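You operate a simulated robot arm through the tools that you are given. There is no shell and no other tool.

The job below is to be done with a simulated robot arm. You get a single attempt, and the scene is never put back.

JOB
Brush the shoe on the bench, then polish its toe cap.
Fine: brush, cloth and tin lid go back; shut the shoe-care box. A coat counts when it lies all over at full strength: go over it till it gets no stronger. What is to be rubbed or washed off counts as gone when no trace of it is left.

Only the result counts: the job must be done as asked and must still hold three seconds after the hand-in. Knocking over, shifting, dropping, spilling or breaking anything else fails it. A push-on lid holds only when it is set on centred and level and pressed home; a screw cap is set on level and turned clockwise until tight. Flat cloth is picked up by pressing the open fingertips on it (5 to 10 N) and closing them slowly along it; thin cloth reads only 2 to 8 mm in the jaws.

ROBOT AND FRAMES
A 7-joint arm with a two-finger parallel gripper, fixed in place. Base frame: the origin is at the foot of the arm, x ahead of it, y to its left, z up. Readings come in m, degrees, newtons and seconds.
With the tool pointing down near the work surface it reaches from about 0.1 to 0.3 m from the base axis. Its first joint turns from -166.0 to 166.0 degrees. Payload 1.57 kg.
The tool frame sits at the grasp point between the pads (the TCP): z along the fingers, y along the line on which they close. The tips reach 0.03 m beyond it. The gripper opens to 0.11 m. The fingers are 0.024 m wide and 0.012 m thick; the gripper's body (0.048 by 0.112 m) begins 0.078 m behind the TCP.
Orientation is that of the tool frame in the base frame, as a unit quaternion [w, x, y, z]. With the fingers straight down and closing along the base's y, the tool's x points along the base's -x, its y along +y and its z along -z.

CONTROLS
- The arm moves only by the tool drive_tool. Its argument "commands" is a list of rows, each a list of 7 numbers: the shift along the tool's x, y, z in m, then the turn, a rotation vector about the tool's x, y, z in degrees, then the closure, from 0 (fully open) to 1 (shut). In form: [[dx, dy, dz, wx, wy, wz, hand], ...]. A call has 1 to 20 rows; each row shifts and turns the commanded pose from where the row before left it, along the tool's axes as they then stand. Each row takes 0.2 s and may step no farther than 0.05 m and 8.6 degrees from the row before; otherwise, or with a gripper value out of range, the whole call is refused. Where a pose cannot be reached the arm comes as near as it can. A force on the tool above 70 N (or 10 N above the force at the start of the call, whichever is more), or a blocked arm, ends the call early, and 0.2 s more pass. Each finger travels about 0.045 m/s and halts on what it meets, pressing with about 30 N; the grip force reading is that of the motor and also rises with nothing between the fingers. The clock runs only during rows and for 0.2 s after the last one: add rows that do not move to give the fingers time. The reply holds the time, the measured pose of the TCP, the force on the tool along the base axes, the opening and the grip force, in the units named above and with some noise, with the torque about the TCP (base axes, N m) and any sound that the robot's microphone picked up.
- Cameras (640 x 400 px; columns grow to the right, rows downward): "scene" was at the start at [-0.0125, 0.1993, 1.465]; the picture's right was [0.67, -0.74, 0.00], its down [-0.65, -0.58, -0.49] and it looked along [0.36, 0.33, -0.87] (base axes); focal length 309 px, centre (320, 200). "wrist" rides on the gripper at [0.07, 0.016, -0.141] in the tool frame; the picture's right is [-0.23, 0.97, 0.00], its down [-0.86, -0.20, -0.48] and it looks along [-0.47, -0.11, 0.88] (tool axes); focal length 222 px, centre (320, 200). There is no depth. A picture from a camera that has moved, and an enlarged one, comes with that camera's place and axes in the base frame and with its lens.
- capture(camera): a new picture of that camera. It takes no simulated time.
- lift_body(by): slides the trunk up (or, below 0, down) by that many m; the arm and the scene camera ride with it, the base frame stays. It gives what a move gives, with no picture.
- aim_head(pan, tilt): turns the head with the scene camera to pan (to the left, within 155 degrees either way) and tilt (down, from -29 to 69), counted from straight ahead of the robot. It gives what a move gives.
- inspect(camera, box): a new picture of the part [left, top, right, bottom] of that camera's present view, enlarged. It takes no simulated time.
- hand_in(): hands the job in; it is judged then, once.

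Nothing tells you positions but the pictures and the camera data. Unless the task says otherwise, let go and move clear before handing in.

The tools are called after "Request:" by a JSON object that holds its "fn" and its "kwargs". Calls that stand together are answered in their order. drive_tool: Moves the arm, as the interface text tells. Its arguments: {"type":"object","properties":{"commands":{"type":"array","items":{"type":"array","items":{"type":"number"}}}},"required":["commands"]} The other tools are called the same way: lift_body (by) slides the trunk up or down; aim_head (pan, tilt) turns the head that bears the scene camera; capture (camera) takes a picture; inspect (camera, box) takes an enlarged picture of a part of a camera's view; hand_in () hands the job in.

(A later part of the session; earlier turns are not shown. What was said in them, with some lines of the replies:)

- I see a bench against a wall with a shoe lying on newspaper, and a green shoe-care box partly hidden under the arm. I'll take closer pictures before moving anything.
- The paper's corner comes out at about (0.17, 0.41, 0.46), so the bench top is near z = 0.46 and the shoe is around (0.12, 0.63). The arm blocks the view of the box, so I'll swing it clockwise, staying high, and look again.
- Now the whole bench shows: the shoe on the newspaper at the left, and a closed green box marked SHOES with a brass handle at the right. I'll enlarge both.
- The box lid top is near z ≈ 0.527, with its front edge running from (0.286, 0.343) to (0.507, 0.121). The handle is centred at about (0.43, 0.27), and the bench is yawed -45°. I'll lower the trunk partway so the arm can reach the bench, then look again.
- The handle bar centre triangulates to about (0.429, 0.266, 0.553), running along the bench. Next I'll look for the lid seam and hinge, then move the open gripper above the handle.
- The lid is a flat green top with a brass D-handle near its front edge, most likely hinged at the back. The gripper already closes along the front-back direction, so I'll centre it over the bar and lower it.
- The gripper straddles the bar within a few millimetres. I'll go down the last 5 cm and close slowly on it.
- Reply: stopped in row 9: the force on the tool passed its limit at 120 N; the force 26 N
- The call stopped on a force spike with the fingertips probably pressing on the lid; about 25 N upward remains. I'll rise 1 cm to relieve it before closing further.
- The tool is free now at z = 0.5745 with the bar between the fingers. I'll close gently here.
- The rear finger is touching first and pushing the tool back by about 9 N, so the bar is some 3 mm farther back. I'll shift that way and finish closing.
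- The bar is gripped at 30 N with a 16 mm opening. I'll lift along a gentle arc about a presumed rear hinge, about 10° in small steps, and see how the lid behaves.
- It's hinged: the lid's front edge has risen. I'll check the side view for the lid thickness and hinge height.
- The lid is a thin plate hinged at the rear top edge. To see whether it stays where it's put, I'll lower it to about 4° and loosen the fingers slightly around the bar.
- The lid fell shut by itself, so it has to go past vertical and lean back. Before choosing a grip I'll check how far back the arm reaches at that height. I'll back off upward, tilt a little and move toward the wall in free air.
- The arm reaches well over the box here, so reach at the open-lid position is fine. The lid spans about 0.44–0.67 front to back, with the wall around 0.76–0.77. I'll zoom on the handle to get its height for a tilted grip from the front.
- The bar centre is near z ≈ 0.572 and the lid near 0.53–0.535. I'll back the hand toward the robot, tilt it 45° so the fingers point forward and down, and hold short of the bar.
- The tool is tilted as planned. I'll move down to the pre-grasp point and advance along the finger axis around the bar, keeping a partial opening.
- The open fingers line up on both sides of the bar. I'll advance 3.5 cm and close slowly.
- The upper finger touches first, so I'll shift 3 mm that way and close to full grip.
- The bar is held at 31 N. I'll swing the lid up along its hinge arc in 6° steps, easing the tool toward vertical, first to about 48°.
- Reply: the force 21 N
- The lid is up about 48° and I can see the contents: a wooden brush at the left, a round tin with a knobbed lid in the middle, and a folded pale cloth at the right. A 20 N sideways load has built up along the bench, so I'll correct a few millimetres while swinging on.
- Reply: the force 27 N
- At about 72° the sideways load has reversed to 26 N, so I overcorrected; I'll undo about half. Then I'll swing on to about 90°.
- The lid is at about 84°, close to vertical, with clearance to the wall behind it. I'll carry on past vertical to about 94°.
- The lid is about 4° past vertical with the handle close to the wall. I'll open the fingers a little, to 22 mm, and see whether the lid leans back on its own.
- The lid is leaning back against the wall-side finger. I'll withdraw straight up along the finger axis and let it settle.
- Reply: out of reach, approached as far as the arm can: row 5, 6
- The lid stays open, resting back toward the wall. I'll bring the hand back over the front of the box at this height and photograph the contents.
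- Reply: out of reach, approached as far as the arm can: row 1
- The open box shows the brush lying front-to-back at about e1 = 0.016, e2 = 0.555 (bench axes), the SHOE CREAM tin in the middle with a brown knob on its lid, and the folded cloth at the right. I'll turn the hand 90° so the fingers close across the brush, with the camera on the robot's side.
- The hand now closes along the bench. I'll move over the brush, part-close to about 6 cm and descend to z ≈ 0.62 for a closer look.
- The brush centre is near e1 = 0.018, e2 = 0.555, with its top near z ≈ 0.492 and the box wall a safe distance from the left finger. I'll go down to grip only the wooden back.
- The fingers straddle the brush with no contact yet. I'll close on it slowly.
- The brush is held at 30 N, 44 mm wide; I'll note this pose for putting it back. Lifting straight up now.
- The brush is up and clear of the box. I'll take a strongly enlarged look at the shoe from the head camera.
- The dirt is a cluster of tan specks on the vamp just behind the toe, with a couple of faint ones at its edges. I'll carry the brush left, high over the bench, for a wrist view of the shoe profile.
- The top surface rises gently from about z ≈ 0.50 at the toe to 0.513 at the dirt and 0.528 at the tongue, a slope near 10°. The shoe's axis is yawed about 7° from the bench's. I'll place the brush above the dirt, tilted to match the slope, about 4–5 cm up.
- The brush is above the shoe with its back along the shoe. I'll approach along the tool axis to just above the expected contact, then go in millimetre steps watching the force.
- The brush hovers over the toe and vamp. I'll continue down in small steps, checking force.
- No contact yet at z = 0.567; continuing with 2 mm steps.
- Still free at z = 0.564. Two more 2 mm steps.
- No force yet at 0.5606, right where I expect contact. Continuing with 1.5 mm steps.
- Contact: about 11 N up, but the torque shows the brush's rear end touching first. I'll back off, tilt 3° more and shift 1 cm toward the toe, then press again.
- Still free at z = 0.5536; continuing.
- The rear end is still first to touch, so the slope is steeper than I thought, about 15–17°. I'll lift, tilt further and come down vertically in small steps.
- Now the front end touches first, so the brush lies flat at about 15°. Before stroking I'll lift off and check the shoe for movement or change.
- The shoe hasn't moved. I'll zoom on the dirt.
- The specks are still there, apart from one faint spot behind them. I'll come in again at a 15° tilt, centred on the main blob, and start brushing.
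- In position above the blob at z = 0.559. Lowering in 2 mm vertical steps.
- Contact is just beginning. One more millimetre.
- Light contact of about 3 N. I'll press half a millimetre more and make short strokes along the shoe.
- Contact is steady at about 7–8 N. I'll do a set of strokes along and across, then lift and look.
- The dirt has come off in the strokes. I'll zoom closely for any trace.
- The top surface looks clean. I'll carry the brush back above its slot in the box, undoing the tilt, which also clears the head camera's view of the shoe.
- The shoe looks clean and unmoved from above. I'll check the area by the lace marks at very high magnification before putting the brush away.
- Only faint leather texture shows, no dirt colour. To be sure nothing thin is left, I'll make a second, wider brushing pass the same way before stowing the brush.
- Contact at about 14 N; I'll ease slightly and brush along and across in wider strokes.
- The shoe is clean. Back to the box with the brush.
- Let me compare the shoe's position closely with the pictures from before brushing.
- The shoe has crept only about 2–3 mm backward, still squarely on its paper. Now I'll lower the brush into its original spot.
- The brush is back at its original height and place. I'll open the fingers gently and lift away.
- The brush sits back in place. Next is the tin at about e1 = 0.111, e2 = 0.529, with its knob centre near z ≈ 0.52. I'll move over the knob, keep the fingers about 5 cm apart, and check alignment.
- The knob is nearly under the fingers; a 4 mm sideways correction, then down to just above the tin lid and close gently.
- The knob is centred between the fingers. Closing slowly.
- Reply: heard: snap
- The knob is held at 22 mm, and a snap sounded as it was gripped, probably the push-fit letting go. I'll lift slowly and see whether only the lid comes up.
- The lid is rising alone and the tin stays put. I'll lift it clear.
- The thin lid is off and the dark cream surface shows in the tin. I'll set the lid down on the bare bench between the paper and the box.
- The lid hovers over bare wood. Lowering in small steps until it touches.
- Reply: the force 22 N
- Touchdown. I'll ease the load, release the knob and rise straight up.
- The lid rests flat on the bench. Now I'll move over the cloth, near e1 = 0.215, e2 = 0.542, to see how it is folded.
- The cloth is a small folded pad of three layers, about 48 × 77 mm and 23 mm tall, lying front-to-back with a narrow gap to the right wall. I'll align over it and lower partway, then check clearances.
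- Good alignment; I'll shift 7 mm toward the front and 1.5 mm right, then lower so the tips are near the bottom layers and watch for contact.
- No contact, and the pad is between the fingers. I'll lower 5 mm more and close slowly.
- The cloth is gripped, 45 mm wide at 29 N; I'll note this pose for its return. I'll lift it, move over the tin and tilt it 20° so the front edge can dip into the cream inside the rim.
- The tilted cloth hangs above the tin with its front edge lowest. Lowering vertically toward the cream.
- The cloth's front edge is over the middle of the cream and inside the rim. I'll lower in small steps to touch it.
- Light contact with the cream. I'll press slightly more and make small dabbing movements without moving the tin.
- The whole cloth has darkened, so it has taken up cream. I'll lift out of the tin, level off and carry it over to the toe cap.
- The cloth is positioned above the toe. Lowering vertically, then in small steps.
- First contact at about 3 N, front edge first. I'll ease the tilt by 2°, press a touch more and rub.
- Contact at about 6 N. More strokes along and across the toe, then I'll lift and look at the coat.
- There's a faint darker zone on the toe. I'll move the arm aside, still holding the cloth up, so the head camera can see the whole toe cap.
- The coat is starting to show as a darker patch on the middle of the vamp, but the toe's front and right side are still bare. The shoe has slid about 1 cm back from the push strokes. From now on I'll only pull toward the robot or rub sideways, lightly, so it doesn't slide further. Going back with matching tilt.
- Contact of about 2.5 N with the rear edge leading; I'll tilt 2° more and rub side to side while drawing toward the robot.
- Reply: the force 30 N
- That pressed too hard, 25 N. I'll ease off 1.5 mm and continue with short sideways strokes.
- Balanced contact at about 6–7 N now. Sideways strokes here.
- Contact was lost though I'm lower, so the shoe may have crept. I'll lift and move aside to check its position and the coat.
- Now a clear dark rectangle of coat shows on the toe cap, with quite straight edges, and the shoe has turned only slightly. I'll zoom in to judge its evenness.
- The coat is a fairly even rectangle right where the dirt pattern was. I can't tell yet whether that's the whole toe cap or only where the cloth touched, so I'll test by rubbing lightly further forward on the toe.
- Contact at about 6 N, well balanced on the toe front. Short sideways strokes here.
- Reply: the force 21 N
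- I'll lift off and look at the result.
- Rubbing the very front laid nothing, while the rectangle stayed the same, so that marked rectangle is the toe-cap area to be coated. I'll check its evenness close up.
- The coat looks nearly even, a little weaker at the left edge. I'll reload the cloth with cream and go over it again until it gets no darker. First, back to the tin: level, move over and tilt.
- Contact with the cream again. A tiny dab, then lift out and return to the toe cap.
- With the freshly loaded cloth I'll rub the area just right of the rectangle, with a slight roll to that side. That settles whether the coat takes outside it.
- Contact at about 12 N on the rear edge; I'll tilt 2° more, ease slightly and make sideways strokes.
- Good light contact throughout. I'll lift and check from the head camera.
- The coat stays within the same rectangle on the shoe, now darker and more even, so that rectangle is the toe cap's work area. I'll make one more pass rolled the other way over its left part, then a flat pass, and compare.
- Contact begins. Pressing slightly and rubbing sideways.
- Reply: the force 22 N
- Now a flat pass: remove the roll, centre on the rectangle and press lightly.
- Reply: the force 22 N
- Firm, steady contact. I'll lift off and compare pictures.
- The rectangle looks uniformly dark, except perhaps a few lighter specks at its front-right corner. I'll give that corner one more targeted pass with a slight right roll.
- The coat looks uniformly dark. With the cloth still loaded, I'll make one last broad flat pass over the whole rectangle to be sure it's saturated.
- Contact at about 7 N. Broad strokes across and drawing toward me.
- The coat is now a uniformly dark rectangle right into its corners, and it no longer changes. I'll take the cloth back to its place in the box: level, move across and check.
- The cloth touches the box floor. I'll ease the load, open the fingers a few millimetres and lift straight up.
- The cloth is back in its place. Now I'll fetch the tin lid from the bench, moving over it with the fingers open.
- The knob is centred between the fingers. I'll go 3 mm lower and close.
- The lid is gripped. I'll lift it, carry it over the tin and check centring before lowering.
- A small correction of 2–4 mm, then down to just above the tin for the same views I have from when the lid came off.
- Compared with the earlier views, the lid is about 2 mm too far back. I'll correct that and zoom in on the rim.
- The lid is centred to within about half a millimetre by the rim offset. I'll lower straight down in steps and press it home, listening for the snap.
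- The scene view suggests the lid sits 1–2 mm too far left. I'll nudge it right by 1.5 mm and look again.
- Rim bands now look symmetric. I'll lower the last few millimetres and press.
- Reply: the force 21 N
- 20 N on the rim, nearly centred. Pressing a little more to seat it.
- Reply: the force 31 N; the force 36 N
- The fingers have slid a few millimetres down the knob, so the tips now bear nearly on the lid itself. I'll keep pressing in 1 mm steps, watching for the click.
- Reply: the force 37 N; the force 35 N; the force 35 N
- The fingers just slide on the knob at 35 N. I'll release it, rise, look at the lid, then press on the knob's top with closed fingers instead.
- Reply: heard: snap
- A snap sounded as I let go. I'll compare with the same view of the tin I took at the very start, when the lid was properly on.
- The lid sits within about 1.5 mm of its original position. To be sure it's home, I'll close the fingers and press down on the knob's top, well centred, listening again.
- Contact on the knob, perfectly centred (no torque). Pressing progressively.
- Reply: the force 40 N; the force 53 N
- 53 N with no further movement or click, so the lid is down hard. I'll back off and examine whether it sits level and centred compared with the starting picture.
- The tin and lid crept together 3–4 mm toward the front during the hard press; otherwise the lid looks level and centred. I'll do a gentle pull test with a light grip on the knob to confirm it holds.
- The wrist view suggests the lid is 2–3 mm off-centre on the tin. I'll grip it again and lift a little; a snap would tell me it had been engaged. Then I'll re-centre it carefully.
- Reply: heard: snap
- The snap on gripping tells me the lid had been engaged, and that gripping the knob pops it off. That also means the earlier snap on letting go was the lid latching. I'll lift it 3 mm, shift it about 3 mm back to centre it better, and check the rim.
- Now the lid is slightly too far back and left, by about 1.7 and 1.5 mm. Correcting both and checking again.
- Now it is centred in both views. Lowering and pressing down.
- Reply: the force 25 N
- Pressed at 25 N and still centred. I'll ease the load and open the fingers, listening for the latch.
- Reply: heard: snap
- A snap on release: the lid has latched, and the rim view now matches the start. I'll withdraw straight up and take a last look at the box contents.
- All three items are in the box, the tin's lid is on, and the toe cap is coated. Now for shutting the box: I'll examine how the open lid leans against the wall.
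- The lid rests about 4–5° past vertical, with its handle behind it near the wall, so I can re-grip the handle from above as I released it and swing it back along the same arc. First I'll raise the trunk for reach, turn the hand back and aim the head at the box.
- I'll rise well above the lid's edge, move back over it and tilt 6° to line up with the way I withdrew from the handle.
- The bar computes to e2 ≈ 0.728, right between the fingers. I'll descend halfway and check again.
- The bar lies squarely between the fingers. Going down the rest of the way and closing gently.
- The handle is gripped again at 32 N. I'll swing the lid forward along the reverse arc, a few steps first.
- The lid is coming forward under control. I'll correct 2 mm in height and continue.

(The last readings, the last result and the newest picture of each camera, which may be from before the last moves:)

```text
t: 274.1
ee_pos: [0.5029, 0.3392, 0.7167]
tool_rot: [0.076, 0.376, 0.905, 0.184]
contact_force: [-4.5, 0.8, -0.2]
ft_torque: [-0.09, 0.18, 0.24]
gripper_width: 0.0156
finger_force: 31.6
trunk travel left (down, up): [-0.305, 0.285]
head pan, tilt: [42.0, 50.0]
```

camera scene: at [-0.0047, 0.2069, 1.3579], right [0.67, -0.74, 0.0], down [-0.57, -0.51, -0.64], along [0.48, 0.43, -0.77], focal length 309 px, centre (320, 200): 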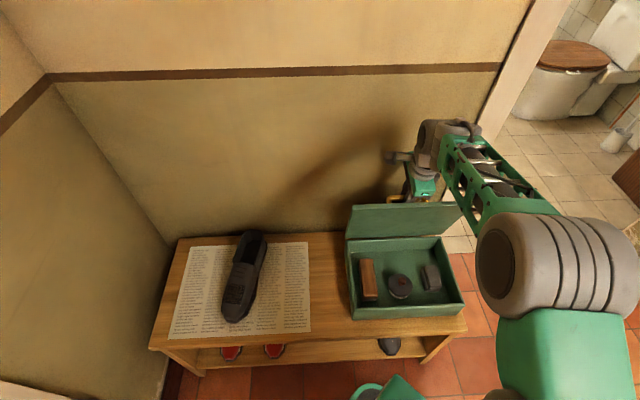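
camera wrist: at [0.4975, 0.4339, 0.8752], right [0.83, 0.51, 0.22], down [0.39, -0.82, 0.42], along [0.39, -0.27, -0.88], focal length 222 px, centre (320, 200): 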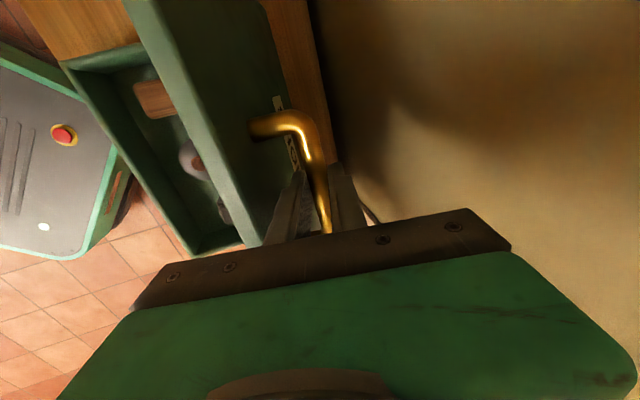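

Request:
{"fn": "drive_tool", "kwargs": {"commands": [[0, -0.0201, 0.0008, -2.5, 0, 0, 1], [0, -0.0201, 0.0018, -2.5, 0, 0, 1], [0, -0.02, 0.0031, -2.5, 0, 0, 1], [0, -0.0197, 0.0042, -2.5, 0, 0, 1], [0, -0.0195, 0.0054, -2.5, 0, 0, 1], [0, 0, 0, 0, 0, 0, 1]]}}

Request:
{"fn": "capture", "kwargs": {"camera": "scene"}}

```text
t: 275.5
ee_pos: [0.447, 0.2835, 0.6575]
tool_rot: [0.117, 0.366, 0.88, 0.281]
contact_force: [-4.7, -4.0, 0.4]
ft_torque: [-0.36, 0.03, 0.03]
gripper_width: 0.016
finger_force: 31.6
trunk travel left (down, up): [-0.305, 0.285]
head pan, tilt: [42.0, 50.0]
```

```text
taken
camera scene: at [-0.0046, 0.2055, 1.3583], right [0.67, -0.74, 0.0], down [-0.57, -0.51, -0.64], along [0.48, 0.43, -0.77], focal length 309 px, centre (320, 200)
```

scene: 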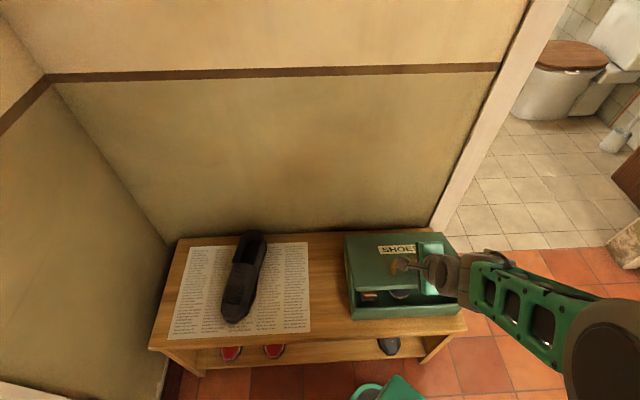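

About 24° remain. Continuing gently down to about 6°.

Request:
{"fn": "drive_tool", "kwargs": {"commands": [[0, -0.019, 0.0065, -2.5, 0, 0, 1], [0, -0.0186, 0.0077, -2.5, 0, 0, 1], [0, -0.0182, 0.0087, -2.5, 0, 0, 1], [0, 0, 0, 0, 0, 0, 1]]}}

Request:
{"fn": "inspect", "kwargs": {"camera": "scene", "box": [330, 220, 480, 330]}}

```text
t: 276.5
ee_pos: [0.4261, 0.2629, 0.6052]
tool_rot: [0.139, 0.357, 0.859, 0.339]
contact_force: [-6.8, 8.5, -4.0]
ft_torque: [0.2, 0.33, 0.54]
gripper_width: 0.0156
finger_force: 30.9
trunk travel left (down, up): [-0.305, 0.285]
head pan, tilt: [42.0, 50.0]
```

```text
3.64 times, centred on (405, 275) of scene
camera zoom: at [-0.0049, 0.2064, 1.3581], right [0.67, -0.74, 0.0], down [-0.57, -0.51, -0.64], along [0.48, 0.43, -0.77], focal length 1123 px, centre (11, -73)
```

zoom: 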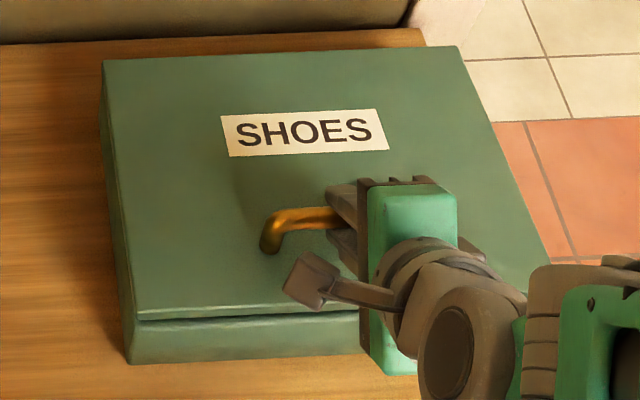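

A small gap remains at the front. I'll lower the last bit in two gentle half-steps.

Request:
{"fn": "drive_tool", "kwargs": {"commands": [[0, -0.007, 0.0039, -1, 0, 0, 1], [0, -0.006, 0.0033, -1, 0, 0, 1], [0, 0, 0, 0, 0, 0, 1]]}}

Request:
{"fn": "inspect", "kwargs": {"camera": "scene", "box": [330, 220, 480, 330]}}

```text
t: 277.3
ee_pos: [0.4228, 0.259, 0.5893]
tool_rot: [0.146, 0.354, 0.854, 0.352]
contact_force: [-12.7, 0.7, -0.2]
ft_torque: [-0.12, 0.15, 0.15]
gripper_width: 0.0153
finger_force: 31.4
trunk travel left (down, up): [-0.305, 0.285]
head pan, tilt: [42.0, 50.0]
```

```text
3.64 times, centred on (405, 275) of scene
camera zoom: at [-0.0052, 0.2059, 1.3582], right [0.67, -0.74, 0.0], down [-0.57, -0.51, -0.64], along [0.48, 0.43, -0.77], focal length 1123 px, centre (11, -73)
```

zoom: 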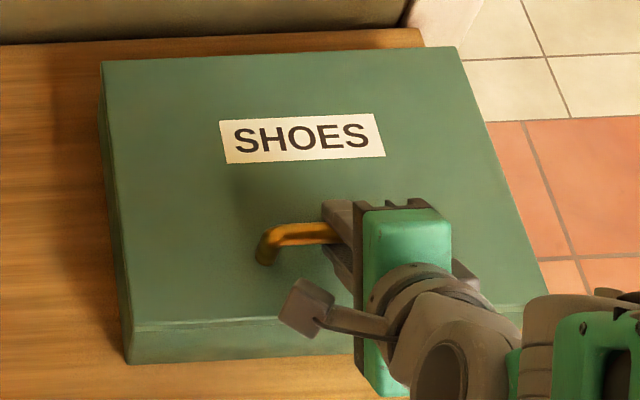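

The lid lies shut. I'll open the fingers and back out along the finger axis, as I came in.

Request:
{"fn": "drive_tool", "kwargs": {"commands": [[0, 0, 0, 0, 0, 0, 0.86], [0, 0, 0, 0, 0, 0, 0.82], [0, 0, 0, 0, 0, 0, 0.76], [0, 0, 0, 0, 0, 0, 0.7], [0, 0, 0, 0, 0, 0, 0.7], [0, 0, -0.02, 0, 0, 0, 0.7], [0, 0, -0.03, 0, 0, 0, 0.7], [0, 0, -0.04, 0, 0, 0, 0.7], [0, 0, -0.04, 0, 0, 0, 0.7], [0, 0, 0, 0, 0, 0, 0.7]]}}

Request:
{"fn": "inspect", "kwargs": {"camera": "scene", "box": [330, 220, 480, 330]}}

Request:
{"fn": "capture", "kwargs": {"camera": "wrist"}}

```text
t: 279.5
ee_pos: [0.3555, 0.1974, 0.6838]
tool_rot: [0.147, 0.354, 0.853, 0.354]
contact_force: [-0.1, 0.4, 0.0]
ft_torque: [0.01, 0.0, -0.02]
gripper_width: 0.0333
finger_force: 0.0
trunk travel left (down, up): [-0.305, 0.285]
head pan, tilt: [42.0, 50.0]
```

```text
3.64 times, centred on (405, 275) of scene
camera zoom: at [-0.0045, 0.2056, 1.3583], right [0.67, -0.74, 0.0], down [-0.57, -0.51, -0.64], along [0.48, 0.43, -0.77], focal length 1123 px, centre (11, -73)
```

zoom: 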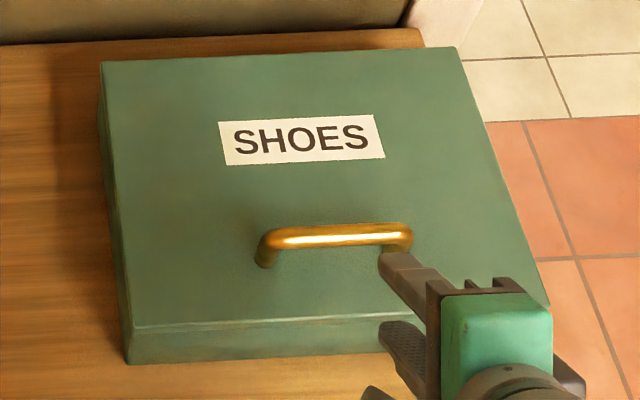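

```text
taken
camera wrist: at [0.2419, 0.1845, 0.7956], right [0.65, 0.32, 0.69], down [0.26, -0.94, 0.2], along [0.71, 0.05, -0.7], focal length 222 px, centre (320, 200)
```

wrist: 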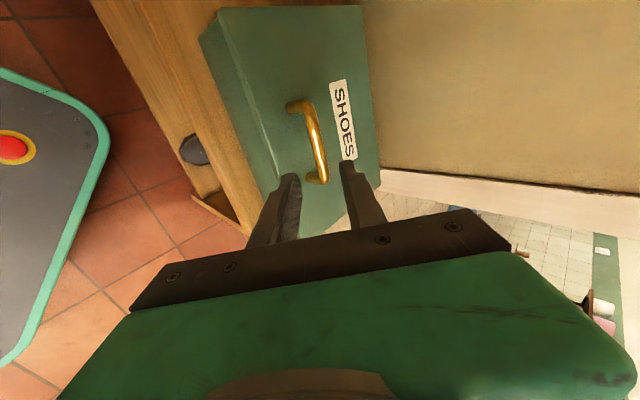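

The box is shut flush. I'll move the arm clear and check the whole bench, the shoe and the box once more.

Request:
{"fn": "drive_tool", "kwargs": {"commands": [[0, 0, -0.04, 0, 0, 0, 0.7], [0, -0.02, -0.04, 0, 0, 0, 0.7], [0, 0.03, -0.03, 0, 0, 0, 0.7], [0, 0, 0, 0, 0, 0, 0.7]]}}

Request:
{"fn": "capture", "kwargs": {"camera": "scene"}}

Request:
{"fn": "inspect", "kwargs": {"camera": "scene", "box": [190, 220, 310, 340]}}

Request:
{"fn": "inspect", "kwargs": {"camera": "scene", "box": [330, 220, 480, 330]}}

Request:
{"fn": "inspect", "kwargs": {"camera": "scene", "box": [218, 270, 262, 328]}}

```text
t: 280.2
ee_pos: [0.2624, 0.1713, 0.6557]
tool_rot: [-0.026, 0.382, 0.872, 0.305]
contact_force: [16.4, -6.2, 15.5]
ft_torque: [-0.65, 2.28, 1.81]
gripper_width: 0.0326
finger_force: 0.0
out of reach, approached as far as the arm can: row 2
trunk travel left (down, up): [-0.305, 0.285]
head pan, tilt: [42.0, 50.0]
stopped in row 3: the force on the tool passed its limit at 208 N (the readings are from after the stop); the commanded pose is now the measured one
```

```text
taken
camera scene: at [0.0061, 0.203, 1.3549], right [0.67, -0.74, -0.01], down [-0.57, -0.51, -0.64], along [0.47, 0.43, -0.77], focal length 309 px, centre (320, 200)
```

scene: 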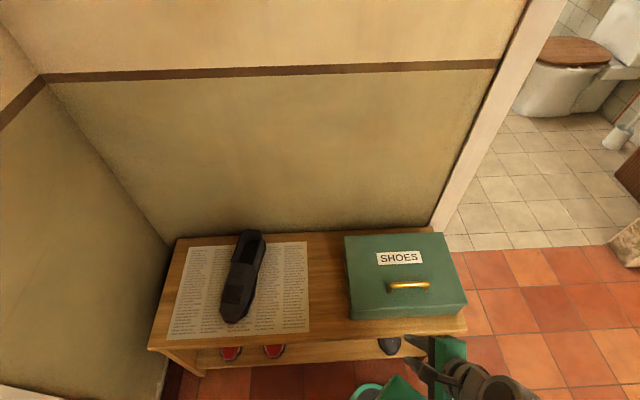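

```text
3.33 times, centred on (250, 280) of scene
camera zoom: at [0.0061, 0.203, 1.3549], right [0.67, -0.74, -0.01], down [-0.57, -0.51, -0.64], along [0.47, 0.43, -0.77], focal length 1030 px, centre (553, -67)
```

zoom: 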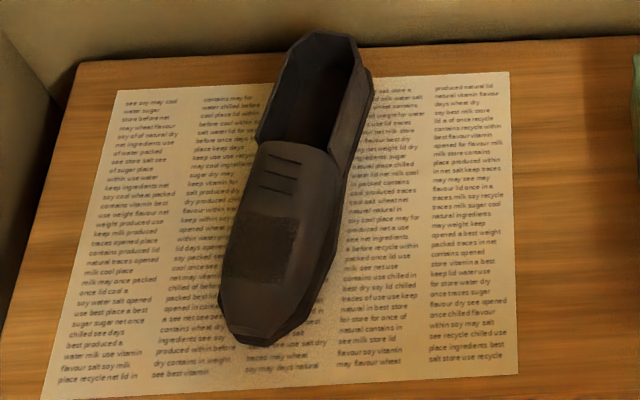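

```text
3.64 times, centred on (405, 275) of scene
camera zoom: at [0.0061, 0.203, 1.3549], right [0.67, -0.74, -0.01], down [-0.57, -0.51, -0.64], along [0.47, 0.43, -0.77], focal length 1123 px, centre (11, -73)
```

zoom: 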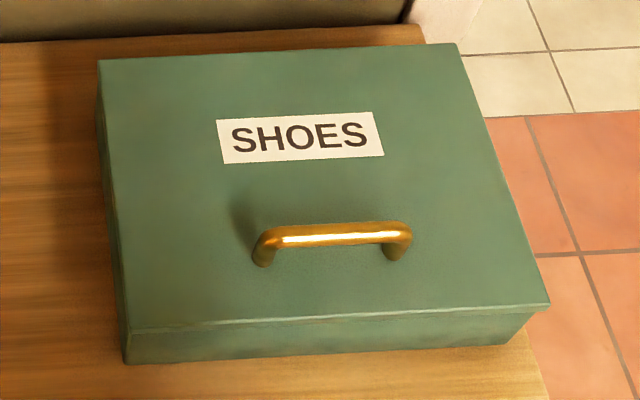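

```text
6.90 times, centred on (240, 299) of scene
camera zoom: at [0.0061, 0.203, 1.3549], right [0.67, -0.74, -0.01], down [-0.57, -0.51, -0.64], along [0.47, 0.43, -0.77], focal length 2130 px, centre (872, -483)
```

zoom: 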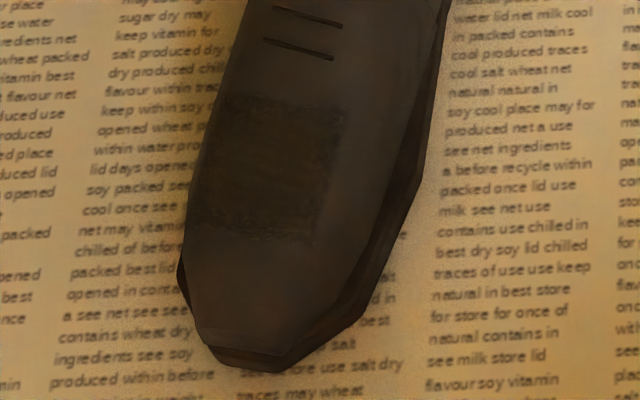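

That backing-off move drove the arm against its own body and was stopped by the force limit; the box and shoe look undisturbed. I'll look around before easing out.

Request:
{"fn": "capture", "kwargs": {"camera": "wrist"}}

Request:
{"fn": "aim_head", "kwargs": {"pan": 10, "tilt": 65}}

Request:
{"fn": "capture", "kwargs": {"camera": "scene"}}

```text
taken
camera wrist: at [0.197, 0.148, 0.7989], right [0.82, 0.36, 0.44], down [0.38, -0.92, 0.05], along [0.42, 0.12, -0.9], focal length 222 px, centre (320, 200)
```

wrist: 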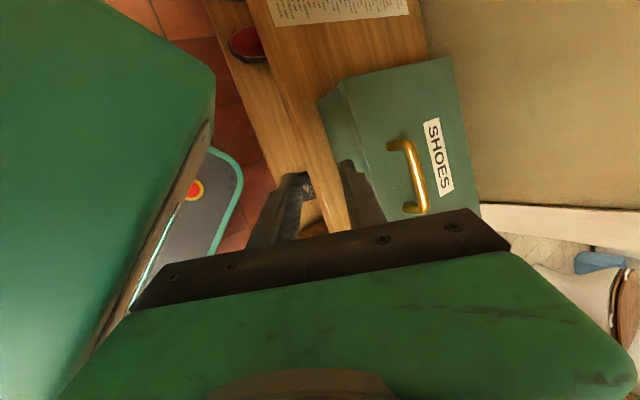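

```text
t: 281.1
ee_pos: [0.2611, 0.1729, 0.6589]
tool_rot: [-0.025, 0.379, 0.874, 0.303]
contact_force: [49.3, -19.5, -1.3]
ft_torque: [1.53, 3.2, 5.24]
gripper_width: 0.0333
finger_force: 0.0
trunk travel left (down, up): [-0.305, 0.285]
head pan, tilt: [10.0, 65.0]
```

```text
taken
camera scene: at [0.0085, 0.1643, 1.3395], right [0.17, -0.98, 0.0], down [-0.9, -0.16, -0.42], along [0.41, 0.07, -0.91], focal length 309 px, centre (320, 200)
```

scene: 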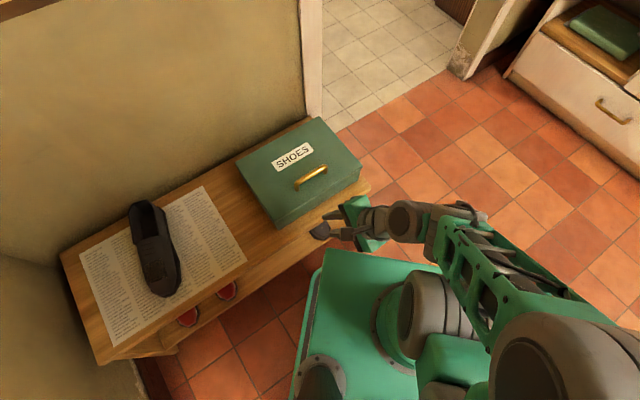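

The gripper is pressed against the robot's own torso cover, clear of the bench. I'll move it away forward and up in small steps.

Request:
{"fn": "drive_tool", "kwargs": {"commands": [[-0.0063, 0.0093, -0.0045, 0, 0, 0, 0.7], [-0.0063, 0.0093, -0.0045, 0, 0, 0, 0.7], [-0.0063, 0.0093, -0.0045, 0, 0, 0, 0.7], [0, 0, 0, 0, 0, 0, 0.7]]}}

Request:
{"fn": "capture", "kwargs": {"camera": "scene"}}

```text
t: 282.1
ee_pos: [0.2853, 0.1693, 0.683]
tool_rot: [-0.022, 0.378, 0.873, 0.307]
contact_force: [0.2, -0.5, 0.4]
ft_torque: [0.01, 0.02, 0.04]
gripper_width: 0.033
finger_force: 0.0
trunk travel left (down, up): [-0.305, 0.285]
head pan, tilt: [10.0, 65.0]
```

```text
taken
camera scene: at [-0.0017, 0.1648, 1.3405], right [0.17, -0.98, 0.0], down [-0.89, -0.16, -0.42], along [0.42, 0.07, -0.91], focal length 309 px, centre (320, 200)
```

scene: 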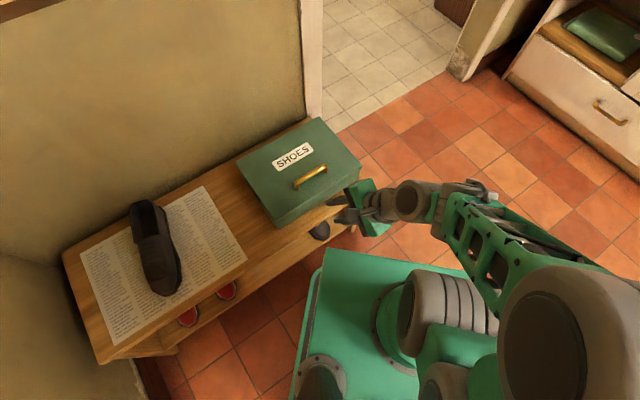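

Free again, with no force. I'll raise the hand well clear of everything.

Request:
{"fn": "drive_tool", "kwargs": {"commands": [[0.0109, 0.0204, -0.0326, 0, 0, 0, 0.7], [0.0109, 0.0204, -0.0326, 0, 0, 0, 0.7], [0.0109, 0.0204, -0.0326, 0, 0, 0, 0.7], [0, 0, 0, 0, 0, 0, 0.7]]}}

Request:
{"fn": "aim_head", "kwargs": {"pan": 42, "tilt": 60.6}}

Request:
{"fn": "capture", "kwargs": {"camera": "scene"}}

Request:
{"fn": "inspect", "kwargs": {"camera": "scene", "box": [330, 160, 480, 290]}}

Request:
{"fn": "inspect", "kwargs": {"camera": "scene", "box": [210, 200, 280, 280]}}

```text
t: 283.1
ee_pos: [0.2756, 0.1698, 0.7911]
tool_rot: [-0.047, 0.381, 0.874, 0.299]
contact_force: [0.6, 0.3, -0.8]
ft_torque: [-0.03, -0.02, 0.0]
gripper_width: 0.0329
finger_force: 0.0
trunk travel left (down, up): [-0.305, 0.285]
head pan, tilt: [10.0, 65.0]
```

```text
t: 284.1
ee_pos: [0.2761, 0.1684, 0.793]
tool_rot: [-0.046, 0.384, 0.872, 0.299]
contact_force: [-0.4, 0.8, -0.3]
ft_torque: [-0.01, 0.02, 0.02]
gripper_width: 0.033
finger_force: 0.1
trunk travel left (down, up): [-0.305, 0.285]
head pan, tilt: [42.0, 60.6]
```

```text
taken
camera scene: at [-0.0125, 0.1983, 1.3454], right [0.67, -0.74, 0.0], down [-0.65, -0.58, -0.49], along [0.36, 0.33, -0.87], focal length 309 px, centre (320, 200)
```

scene: 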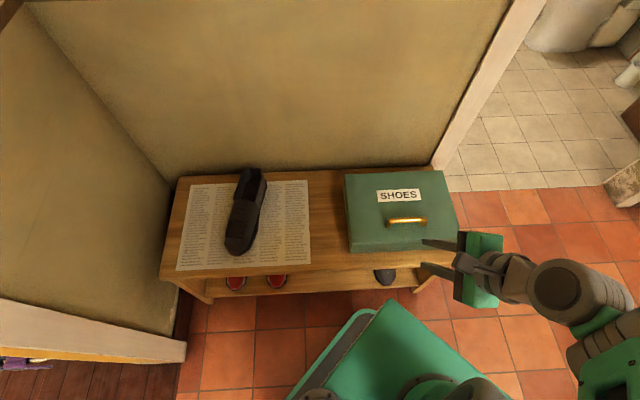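

```text
3.08 times, centred on (405, 225) of scene
camera zoom: at [-0.0125, 0.1983, 1.3454], right [0.67, -0.74, 0.0], down [-0.65, -0.58, -0.49], along [0.36, 0.33, -0.87], focal length 950 px, centre (58, 123)
```

zoom: 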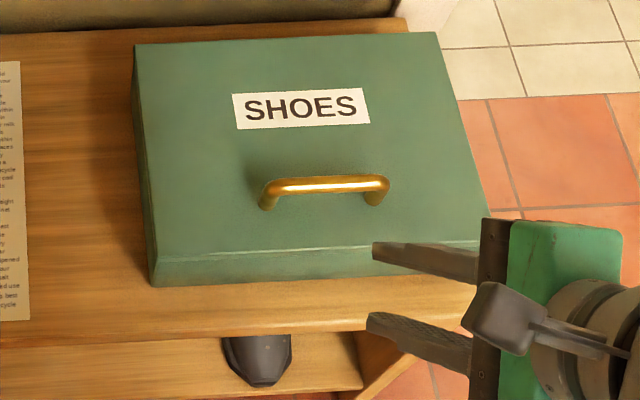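

```text
5.00 times, centred on (245, 240) of scene
camera zoom: at [-0.0125, 0.1983, 1.3454], right [0.67, -0.74, 0.0], down [-0.65, -0.58, -0.49], along [0.36, 0.33, -0.87], focal length 1544 px, centre (695, 0)
```

zoom: 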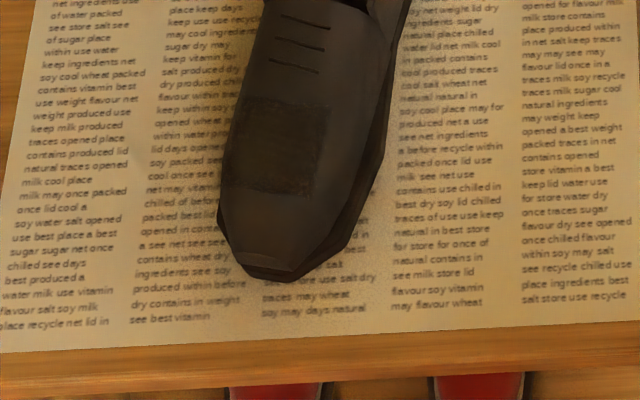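

The work looks complete:
- **Shoe:** it has been brushed clean, and its toe cap carries an even coat that no longer darkens. It ended up 1–2 cm back from where it lay and turned a few degrees, still on its paper.
- **Box:** the brush, the cloth and the tin with its lid snapped on are inside, and the box is shut.
- **Robot:** the arm is clear of everything.

I'm handing the job in.

Request:
{"fn": "hand_in", "kwargs": {}}

```text
The job is handed in.
```

I brushed the shoe, polished its toe cap, put everything back and shut the box; the job is handed in. I don't have the judge's result.

- **Brushing:** no dirt was visible on the shoe, even in close-up pictures, after two passes with the brush.
- **Polish:** the cream only took on a rectangle of the toe cap, where the dirt had been. I went over it several times, reloading the cloth once, until it stopped getting darker. I judged full strength by eye from the pictures.
- **Putting away:** the brush and cloth are back in their places. The tin lid is centred and snapped on; the tin itself ended up 3–4 mm nearer the front of the box. The box is shut and did not move.
- **Shoe moved:** the rubbing pushed the shoe back 1–2 cm and turned it a few degrees. It is still on its paper.
- **Arm knock:** while backing away at the end, the gripper hit the robot's own torso and was stopped by the force limit. Nothing on the bench was touched.
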